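You operate a simulated robot arm through the tools that you are given. There is no shell and no other tool. Be economical: measure what you need, move in short steps, check, and stop when the job is done.

Carry out the task below with a simulated robot arm. There is one attempt and no reset: what you move stays moved.

## Task
Open the dresser drawer by the stove.

It is judged by the outcome, as a careful person would: the job done as asked, and still so three seconds after it is handed in. It fails if anything else is knocked over, pushed out of place, dropped, spilled or broken.

## Robot
A 6-joint arm with a two-finger parallel gripper, fixed in place. Base frame: the origin is at the foot of the arm, x ahead of it, y to its left, z up. Lengths are in m, angles in degrees, forces in N, time in s.
With the tool pointing down near the work surface it reaches from about 0.24 to 0.66 m from the base axis. Its first joint turns from -66.0 to 66.0 degrees. Payload 2.9 kg.
The tool frame sits at the grasp point between the pads (the TCP): z along the fingers, y along the line on which they close. The tips reach 0.03 m beyond it. The gripper opens to 0.11 m. The fingers are 0.02 m wide and 0.01 m thick; the gripper's body (0.048 by 0.112 m) begins 0.055 m behind the TCP.
Orientation is that of the tool frame in the base frame, as a unit quaternion [x, y, z, w]. With the fingers straight down and closing along the base's y, the tool's x points along the base's -x, its y along +y and its z along -z.

## Interface
- The arm moves only by the tool jog_arm. Its argument "deltas" is a list that holds one entry, the list of rows, each a list of 7 numbers: the shift along the base's x, y, z in mm, then the turn, a rotation vector about the base's x, y, z in degrees, then the closure, from 0 (fully open) to 1 (shut). In form: [[[dx, dy, dz, wx, wy, wz, fingers], ...]]. A call has 1 to 12 rows; each row is the pose to reach, as a shift and turn from the pose commanded when the call began. A row lasts 0.2 s, in which the tool goes at most 0.05 m and 8.6 degrees; a call with a longer step from one row to the next is refused whole, and so is a gripper value outside its range. Where a pose cannot be reached the arm comes as near as it can. A force on the tool above 40 N (or 10 N above the force at the start of the call, whichever is more), or a blocked arm, ends the call early, and 0.2 s more pass. The fingers move at their own pace (about 0.108 m/s each) and stop on an object; they squeeze with about 42 N. The grip force told is the motor's: it shows also when the fingers shut on nothing. Time passes only in rows, and 0.2 s behind the last, so rows that repeat a pose let the fingers close. It gives the time, the measured TCP pose, the force on the tool (base axes), the opening and the grip force at its end, in the units of the frame above (readings bear some noise), and new pictures: "pictures" is both (left out), scene, wrist or none.
- Cameras (640 x 400 px; columns grow to the right, rows downward): "scene" is fixed at [0.0628, 0.4196, 1.3906]; the picture's right is [-0.88, -0.48, 0.00], its down [-0.24, 0.45, -0.86] and it looks along [0.41, -0.76, -0.51] (base axes); focal length 352 px, centre (320, 200). "wrist" rides on the gripper at [-0.036, 0, -0.057] in the tool frame; the picture's right is [0.00, -1.00, 0.00], its down [0.97, 0.00, -0.24] and it looks along [0.24, 0.00, 0.97] (tool axes); focal length 218 px, centre (320, 200).
- point_at(camera, pixels): for up to 12 pixels [column, row] of the newest picture of that camera ("zoom" is the newest enlarged one), the place [x, y, z] in the base frame of the surface seen there, good to about 0.002 m. It takes no simulated time.
- enlarge(camera, box): a new picture of the part [left, top, right, bottom] of that camera's present view, enlarged. It takes no simulated time.
- job_done(): hands the job in; it is judged then, once.

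Work in short steps. Measure before you move; look again where a grasp or a placing could have gone wrong, and mend it. You have 60 turns and 120 pictures in all, those below and enlarged ones among them. Open the gripper and draw the arm clear of the work before you hand the job in, unless the task says otherwise; then end with one line.

The tools are called after ">>>" as a command line: name --argument value ..., lists and objects as JSON in quotes. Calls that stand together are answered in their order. jog_arm: Moves the arm, as the interface text tells. Its arguments: {"type":"object","properties":{"deltas":{"type":"array"},"pictures":{"type":"string","enum":["both","scene","wrist","none"]}},"required":["deltas"]} The other tools are called the same way: point_at (camera, pixels) gives the place of the surface under pixels of a picture; enlarge (camera, box) takes an enlarged picture of a part of a camera's view; job_done () hands the job in.

At the start:

```text
t: 0.0
tcp_pos: [0.3173, -0.2813, 0.9582]
tool_rot: [0.0, 1.0, 0.0, 0.0]
contact_force: [-0.4, 0.8, -0.5]
finger_gap: 0.11
grip_force: 0.0
```

scene: 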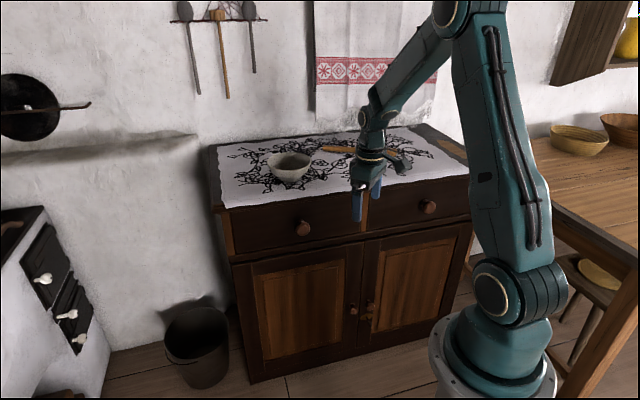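
wrist: 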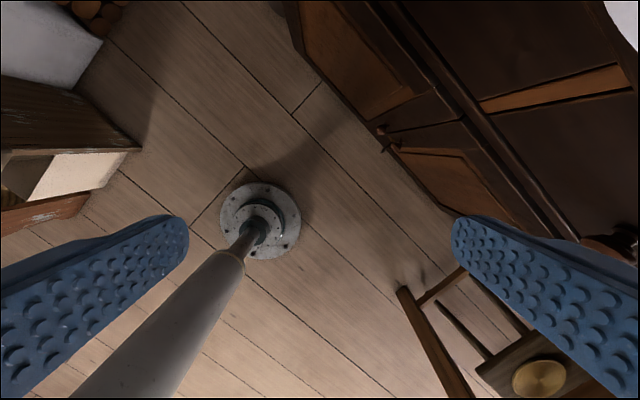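

The dresser has two drawers. The stove is at picture left, so the target is the left drawer, with its knob near (303,228). I'll enlarge that area and measure the knob and drawer face.

>>> enlarge --camera "scene" --box '[200, 130, 480, 305]'

>>> point_at --camera "scene" --pixels '[[303, 228], [300, 225], [306, 231], [260, 225], [260, 240], [340, 212], [340, 230], [428, 207], [290, 175], [240, 200], [45, 280], [225, 235]]'

```text
2.29 times, centred on (340, 218) of scene
```

zoom: 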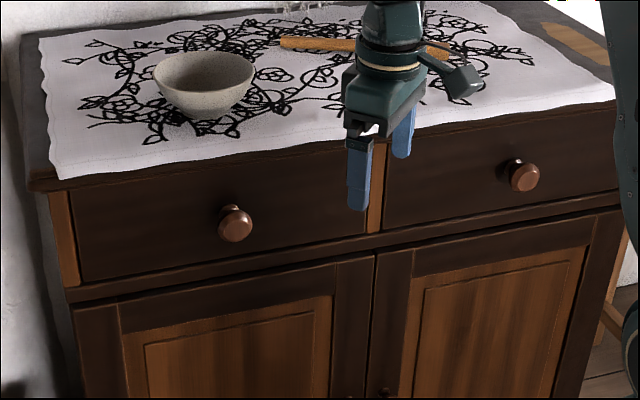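

```text
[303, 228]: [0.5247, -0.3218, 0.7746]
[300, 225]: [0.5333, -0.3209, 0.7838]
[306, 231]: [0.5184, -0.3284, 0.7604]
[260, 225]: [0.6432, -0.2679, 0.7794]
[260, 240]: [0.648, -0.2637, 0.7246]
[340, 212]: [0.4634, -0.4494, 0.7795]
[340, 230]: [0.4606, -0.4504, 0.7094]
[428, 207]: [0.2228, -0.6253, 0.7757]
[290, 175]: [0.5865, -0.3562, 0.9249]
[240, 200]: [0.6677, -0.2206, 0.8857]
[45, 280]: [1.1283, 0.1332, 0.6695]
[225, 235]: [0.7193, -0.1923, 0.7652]
```

The face runs at 45° (x−y≈0.911) and the knob stands out about 46 mm. I'll zoom in on the knob for a precise centre, and meanwhile yaw the tool −45° in place so the fingers close parallel to the face.

>>> enlarge --camera "scene" --box '[271, 208, 335, 248]'

>>> jog_arm --deltas '[[[0, 0, 0, 0, 0, -7.5, 0], [0, 0, 0, 0, 0, -15, 0], [0, 0, 0, 0, 0, -22.5, 0], [0, 0, 0, 0, 0, -30, 0], [0, 0, 0, 0, 0, -37.5, 0], [0, 0, 0, 0, 0, -45, 0]]]' --pictures "scene"

```text
10.00 times, centred on (303, 228) of scene
```

zoom: 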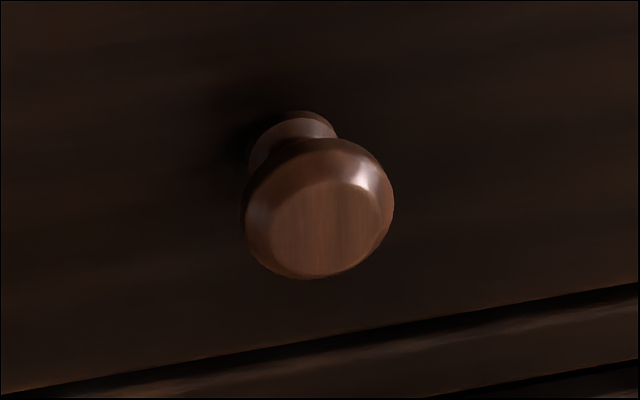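

```text
t: 1.4
tcp_pos: [0.3166, -0.2811, 0.9581]
tool_rot: [0.384, 0.923, 0.0, 0.0]
contact_force: [-0.7, 0.8, -0.6]
finger_gap: 0.1099
grip_force: 0.0
```

scene: 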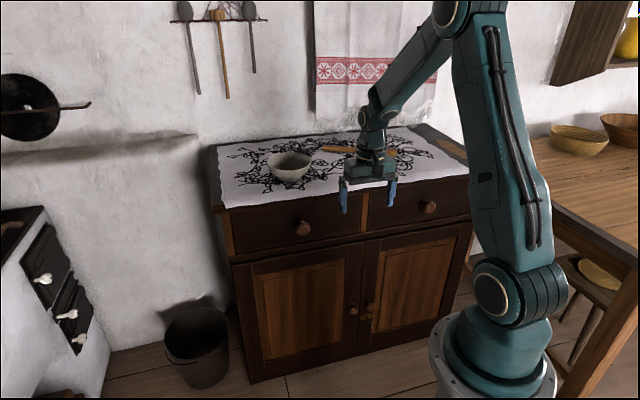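

The yaw came out right. Next I'll measure knob points on the zoom, and tilt the tool 45° towards the dresser while still clear of it.

>>> point_at --camera "zoom" --pixels '[[325, 228], [250, 225], [388, 205], [320, 142], [318, 272], [275, 225], [375, 210], [300, 122], [258, 150], [150, 200], [500, 200]]'

>>> jog_arm --deltas '[[[-5, 5, 0, -5.3, -5.3, 0, 0], [-10, 10, 0, -10.6, -10.6, 0, 0], [-15, 15, 0, -15.9, -15.9, 0, 0], [-20, 20, 0, -21.2, -21.2, 0, 0], [-25, 25, 0, -26.5, -26.5, 0, 0], [-30, 30, 0, -31.8, -31.8, 0, 0]]]' --pictures "scene"

```text
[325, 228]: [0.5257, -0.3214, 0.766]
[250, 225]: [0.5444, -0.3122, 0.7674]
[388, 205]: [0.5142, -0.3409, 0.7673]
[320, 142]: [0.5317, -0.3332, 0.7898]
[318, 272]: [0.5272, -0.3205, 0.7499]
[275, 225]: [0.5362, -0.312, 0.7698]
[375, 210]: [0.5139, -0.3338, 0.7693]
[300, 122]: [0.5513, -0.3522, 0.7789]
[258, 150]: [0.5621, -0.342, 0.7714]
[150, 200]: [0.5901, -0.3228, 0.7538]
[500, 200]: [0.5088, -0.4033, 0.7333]
```

```text
t: 2.8
tcp_pos: [0.2961, -0.259, 0.9609]
tool_rot: [0.353, 0.854, -0.146, 0.354]
contact_force: [0.5, 0.5, 0.0]
finger_gap: 0.1102
grip_force: 0.1
out of reach, approached as far as the arm can: row 6
```

scene: 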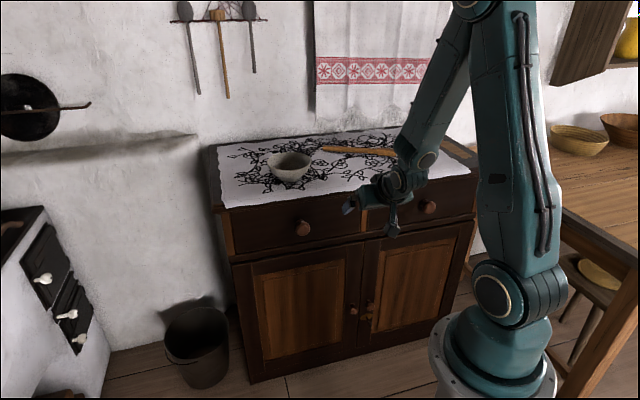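

Knob head: centre about (0.530, −0.327, 0.769), diameter about 42 mm, front about 46 mm out from the face. The tilt reached 45°. Next I move to a pre-grasp pose about 12 cm out along the normal, at knob height.

>>> jog_arm --deltas '[[[25, 3, -31, 0, 0, 0, 0], [49, 6, -62, 0, 0, 0, 0], [74, 9, -93, 0, 0, 0, 0], [98, 12, -124, 0, 0, 0, 0], [123, 15, -155, 0, 0, 0, 0], [147, 18, -186, 0, 0, 0, 0]]]'

```text
t: 4.2
tcp_pos: [0.4442, -0.2392, 0.7746]
tool_rot: [0.354, 0.853, -0.147, 0.354]
contact_force: [-0.6, -0.5, 1.0]
finger_gap: 0.1101
grip_force: 0.1
```

scene: 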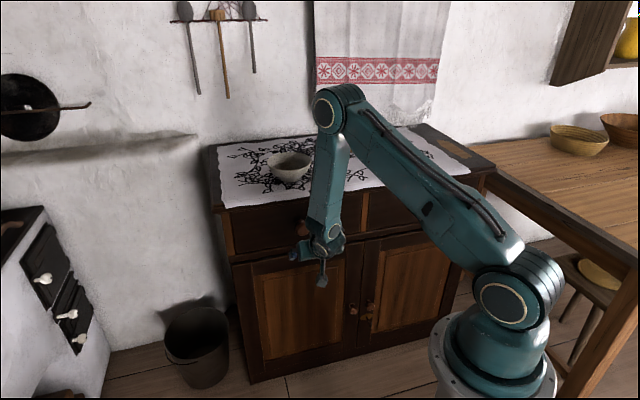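
wrist: 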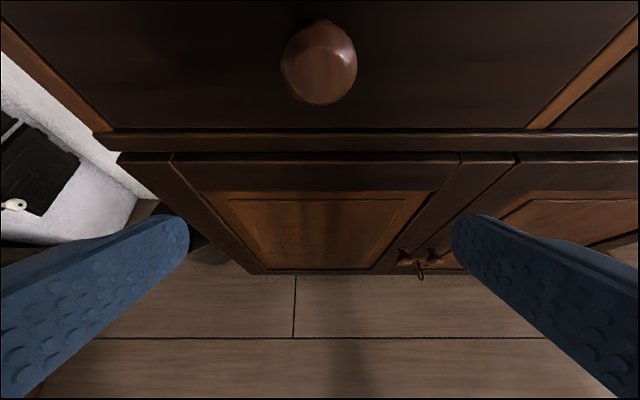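

The knob sits centred at (320,62) in the wrist view. Before advancing 84 mm I'll check how close the arm link is to the dresser top and bowl.

>>> point_at --camera "scene" --pixels '[[330, 110], [318, 115], [327, 150], [318, 190], [325, 240], [298, 255], [335, 232], [290, 165], [340, 190], [312, 225]]'

>>> jog_arm --deltas '[[[20, -20, 0, 0, 0, 0, 0], [40, -40, 0, 0, 0, 0, 0]]]'

```text
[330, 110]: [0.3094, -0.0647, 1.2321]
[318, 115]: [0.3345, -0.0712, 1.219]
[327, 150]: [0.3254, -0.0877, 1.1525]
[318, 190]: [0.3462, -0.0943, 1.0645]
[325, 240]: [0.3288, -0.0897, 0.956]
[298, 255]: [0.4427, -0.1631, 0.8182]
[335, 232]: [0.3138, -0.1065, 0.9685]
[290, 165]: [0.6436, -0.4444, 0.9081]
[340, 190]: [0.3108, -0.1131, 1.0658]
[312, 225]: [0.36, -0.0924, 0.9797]
```

```text
t: 4.8
tcp_pos: [0.4833, -0.28, 0.775]
tool_rot: [0.353, 0.854, -0.146, 0.353]
contact_force: [0.1, 0.5, -0.8]
finger_gap: 0.1101
grip_force: 0.1
```

scene: 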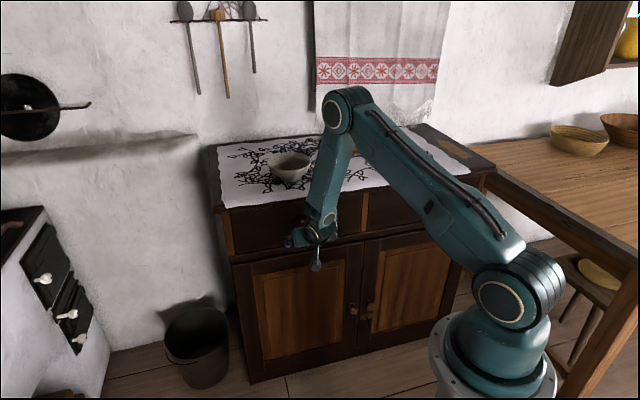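
wrist: 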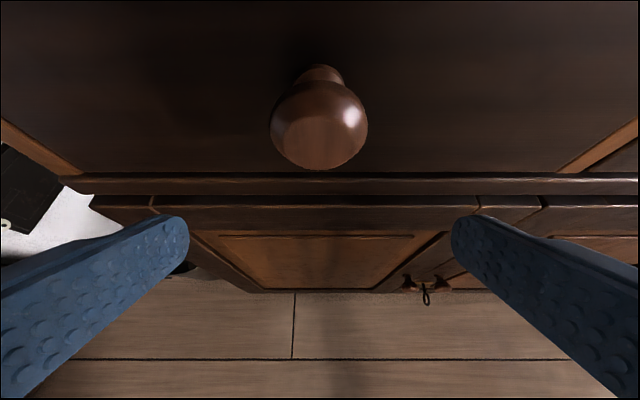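

The arm is well clear of the dresser top, and the knob is centred between the fingers at column 320. I'll advance the remaining 45 mm per axis.

>>> jog_arm --deltas '[[[15, -15, 0, 0, 0, 0, 0], [30, -30, 0, 0, 0, 0, 0], [45, -45, 0, 0, 0, 0, 0]]]'

```text
t: 5.6
tcp_pos: [0.5286, -0.325, 0.7755]
tool_rot: [0.354, 0.854, -0.146, 0.353]
contact_force: [0.5, -0.1, 0.2]
finger_gap: 0.1101
grip_force: 0.0
```

scene: 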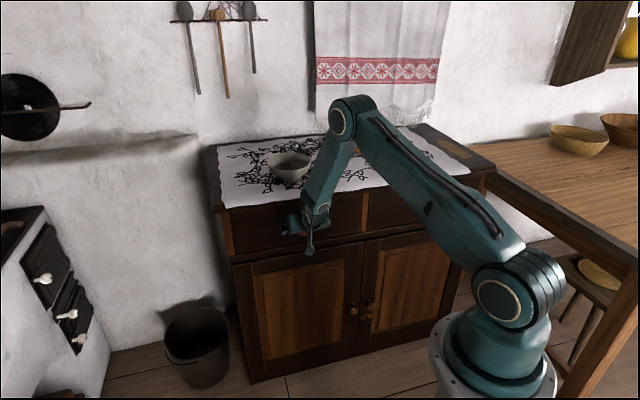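
wrist: 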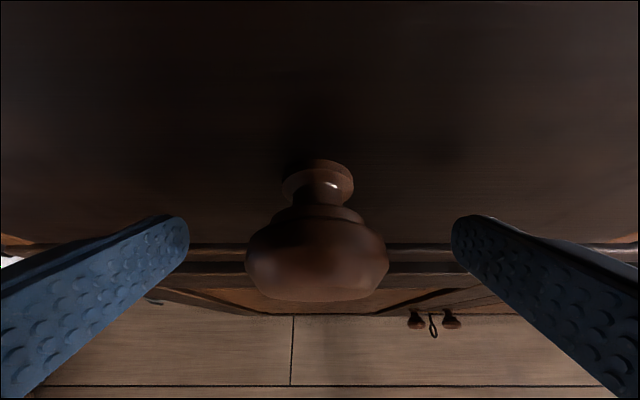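

The knob head lies between the finger pads at about (317,260), with no contact yet. I'll close the fingers.

>>> jog_arm --deltas '[[[0, 0, 0, 0, 0, 0, 1], [0, 0, 0, 0, 0, 0, 1], [0, 0, 0, 0, 0, 0, 1], [0, 0, 0, 0, 0, 0, 1]]]' --pictures "wrist"

```text
t: 6.6
tcp_pos: [0.5291, -0.3257, 0.7747]
tool_rot: [0.354, 0.853, -0.146, 0.354]
contact_force: [7.2, 4.4, -2.6]
finger_gap: 0.0466
grip_force: 45.3
```

wrist: 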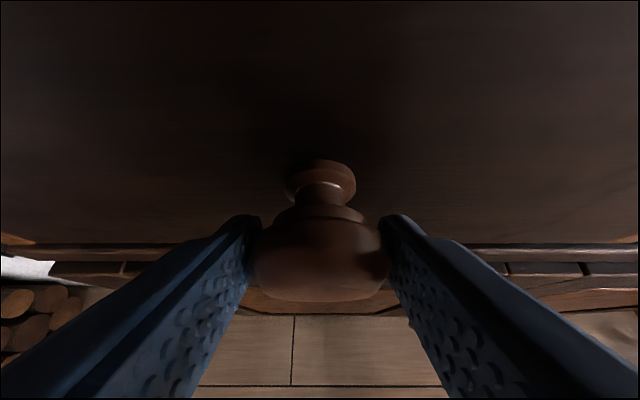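

The fingers hold the knob (gap 46.6 mm, grip 45 N). I'll pull gently outward along the normal.

>>> jog_arm --deltas '[[[-5, 5, 0, 0, 0, 0, 1], [-10, 10, 0, 0, 0, 0, 1], [-17, 17, 0, 0, 0, 0, 1], [-24, 24, 0, 0, 0, 0, 1], [-31, 31, 0, 0, 0, 0, 1]]]'

```text
t: 7.8
tcp_pos: [0.4984, -0.2943, 0.7753]
tool_rot: [0.353, 0.853, -0.146, 0.355]
contact_force: [11.6, 9.6, 4.4]
finger_gap: 0.0468
grip_force: 44.3
```

scene: 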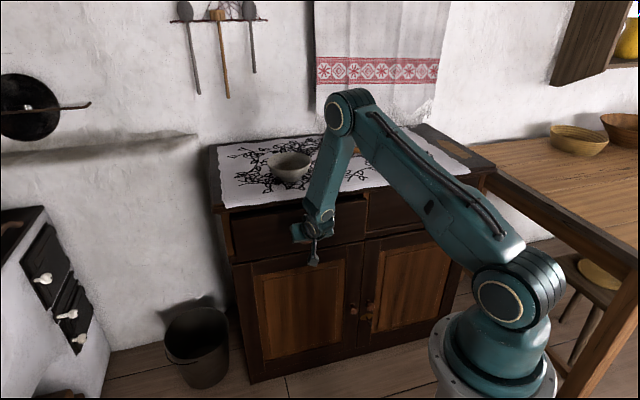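
wrist: 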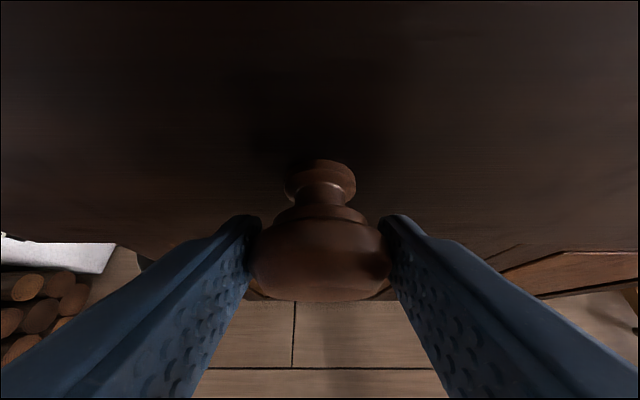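

The drawer is following, with the grip steady and a small side load. I'll keep pulling, with a slight sideways correction.

>>> jog_arm --deltas '[[[-7, 9, 0, 0, 0, 0, 1], [-15, 17, 0, 0, 0, 0, 1], [-23, 25, 0, 0, 0, 0, 1], [-31, 33, 0, 0, 0, 0, 1], [-39, 41, 0, 0, 0, 0, 1], [-47, 49, 0, 0, 0, 0, 1], [-55, 56, 0, 0, 0, 0, 1], [-62, 63, 0, 0, 0, 0, 1]]]'

```text
t: 9.6
tcp_pos: [0.4374, -0.2311, 0.7757]
tool_rot: [0.353, 0.854, -0.146, 0.353]
contact_force: [6.3, 4.2, 3.1]
finger_gap: 0.0465
grip_force: 44.9
```

scene: 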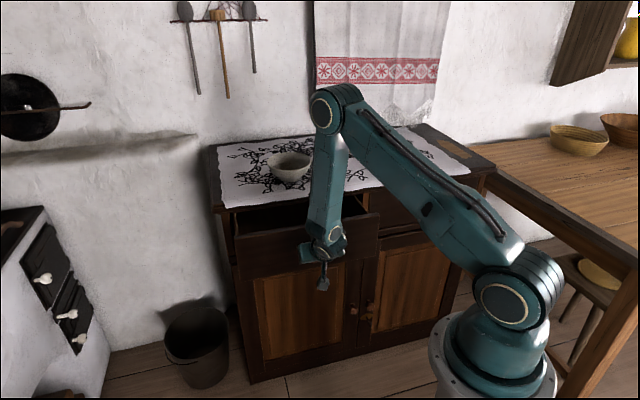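
wrist: 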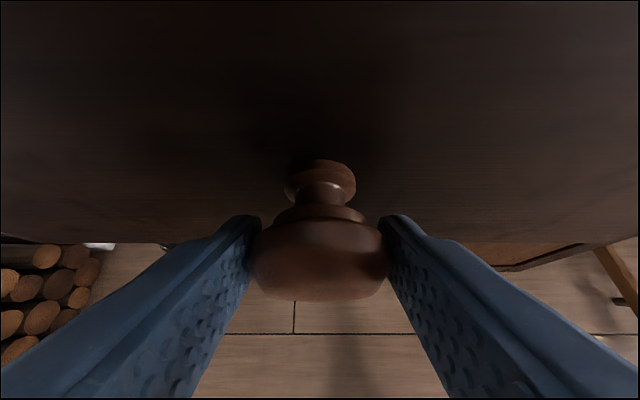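

About 13 cm open and sliding smoothly. I'll pull on, watching for the end stop.

>>> jog_arm --deltas '[[[-7, 7, 0, 0, 0, 0, 1], [-14, 14, 0, 0, 0, 0, 1], [-21, 21, 0, 0, 0, 0, 1], [-28, 28, 0, 0, 0, 0, 1], [-35, 35, 0, 0, 0, 0, 1], [-42, 42, 0, 0, 0, 0, 1], [-49, 49, 0, 0, 0, 0, 1]]]'

```text
t: 11.2
tcp_pos: [0.3866, -0.1826, 0.7751]
tool_rot: [0.353, 0.854, -0.145, 0.353]
contact_force: [8.9, 6.1, -2.4]
finger_gap: 0.0466
grip_force: 45.2
```

scene: 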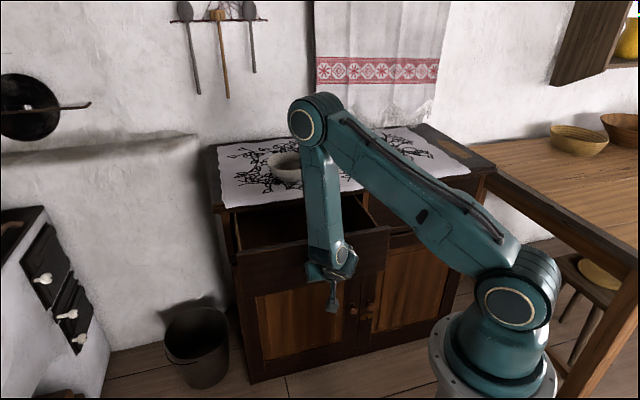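
wrist: 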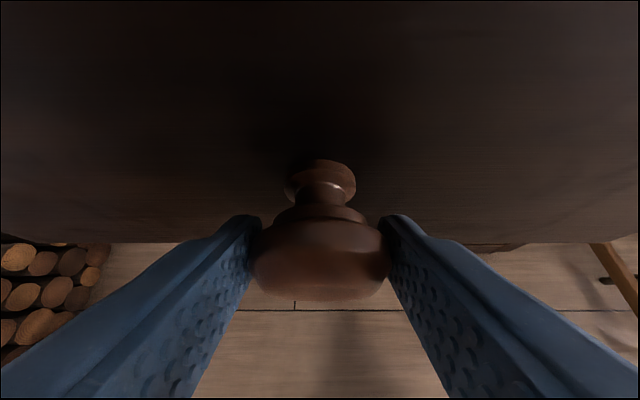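

About 20 cm open now. A little more, slowly, while the arm still reaches it.

>>> jog_arm --deltas '[[[-5, 5, 0, 0, 0, 0, 1], [-10, 10, 0, 0, 0, 0, 1], [-15, 15, 0, 0, 0, 0, 1], [-20, 20, 0, 0, 0, 0, 1], [-25, 25, 0, 0, 0, 0, 1]]]' --pictures "scene"

```text
t: 12.4
tcp_pos: [0.3619, -0.1575, 0.7756]
tool_rot: [0.353, 0.854, -0.146, 0.353]
contact_force: [10.4, 7.2, -1.6]
finger_gap: 0.0467
grip_force: 44.9
```

scene: 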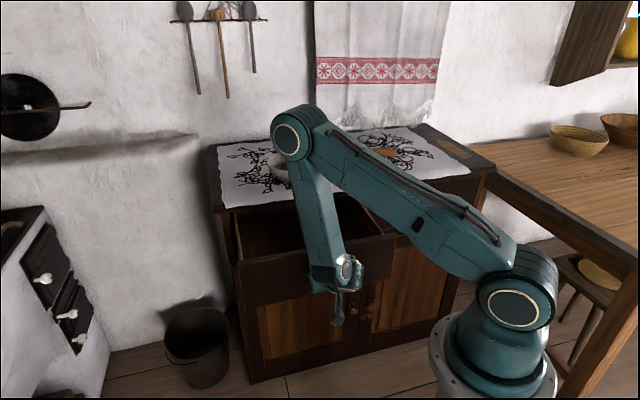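

The drawer is about 23.5 cm open. I'll release the knob and let the fingers open fully.

>>> jog_arm --deltas '[[[0, 0, 0, 0, 0, 0, 0], [0, 0, 0, 0, 0, 0, 0], [0, 0, 0, 0, 0, 0, 0], [0, 0, 0, 0, 0, 0, 0]]]' --pictures "wrist"

```text
t: 13.4
tcp_pos: [0.3611, -0.1578, 0.775]
tool_rot: [0.354, 0.853, -0.147, 0.354]
contact_force: [0.0, 0.1, -0.5]
finger_gap: 0.1102
grip_force: 0.1
```

wrist: 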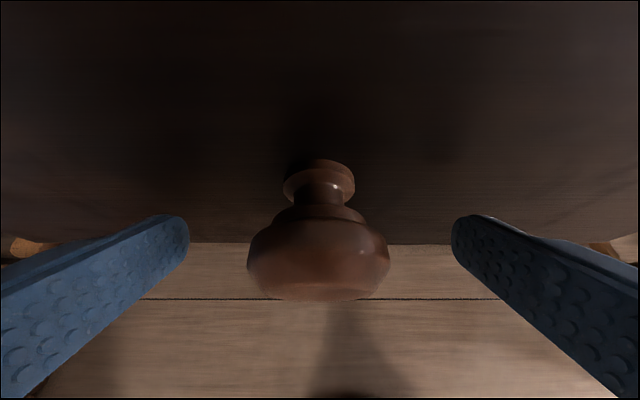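

The knob is free, with no contact force. I'll rise straight up with a slight outward drift to clear the drawer front.

>>> jog_arm --deltas '[[[-4, 4, 15, 0, 0, 0, 0], [-6, 6, 35, 0, 0, 0, 0], [-8, 8, 60, 0, 0, 0, 0], [-8, 8, 90, 0, 0, 0, 0], [-8, 8, 120, 0, 0, 0, 0], [-8, 8, 150, 0, 0, 0, 0], [-8, 8, 180, 0, 0, 0, 0]]]'

```text
t: 15.0
tcp_pos: [0.3536, -0.1497, 0.9562]
tool_rot: [0.353, 0.853, -0.147, 0.354]
contact_force: [0.7, 1.1, 0.0]
finger_gap: 0.1097
grip_force: 0.1
```

scene: 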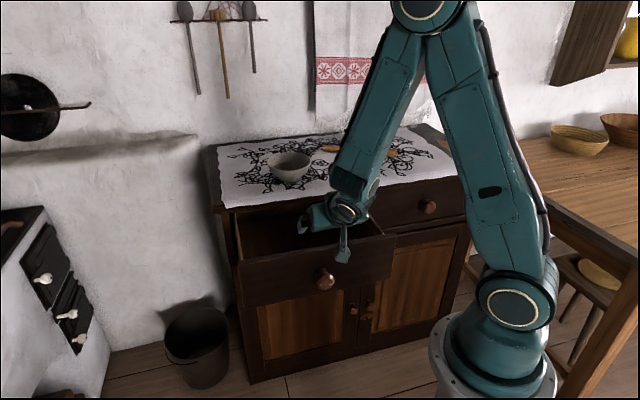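
wrist: 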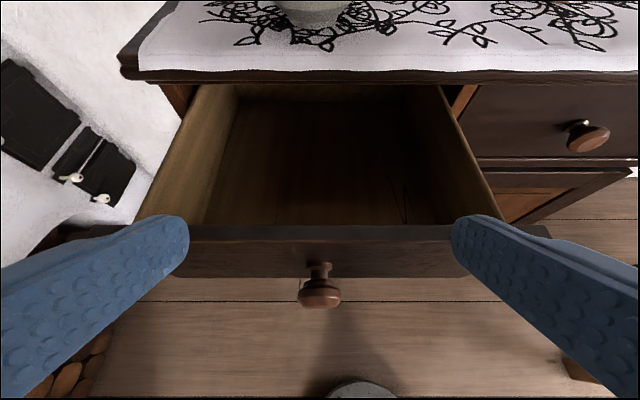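

The drawer stands open and the bowl and cloth are undisturbed. I'll draw the arm a bit further up and away before handing in.

>>> jog_arm --deltas '[[[0, 0, 25, 0, 0, 0, 0], [0, 0, 50, 0, 0, 0, 0], [0, 0, 75, 0, 0, 0, 0], [0, 0, 75, 0, 0, 0, 0]]]' --pictures "scene"

```text
t: 16.0
tcp_pos: [0.3527, -0.1518, 1.0308]
tool_rot: [0.353, 0.854, -0.146, 0.353]
contact_force: [-0.4, 0.3, -0.5]
finger_gap: 0.11
grip_force: 0.1
```

scene: 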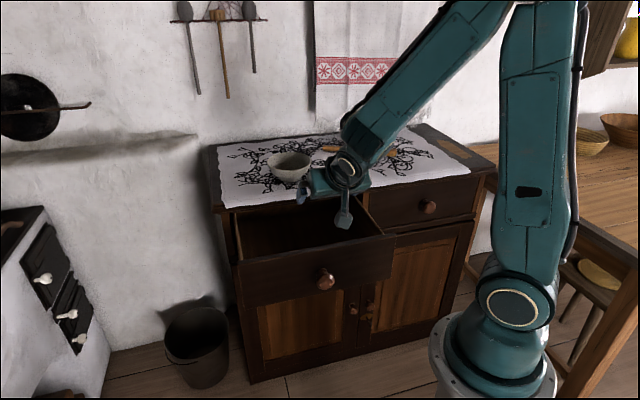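

The drawer is still open, with its knob at (326,280). The arm is clear and the gripper open, so I'm handing the job in.

>>> job_done

```text
The job is handed in.
```

The dresser drawer by the stove is open about 23 cm; nothing else appears disturbed, and the arm is clear with the gripper open.
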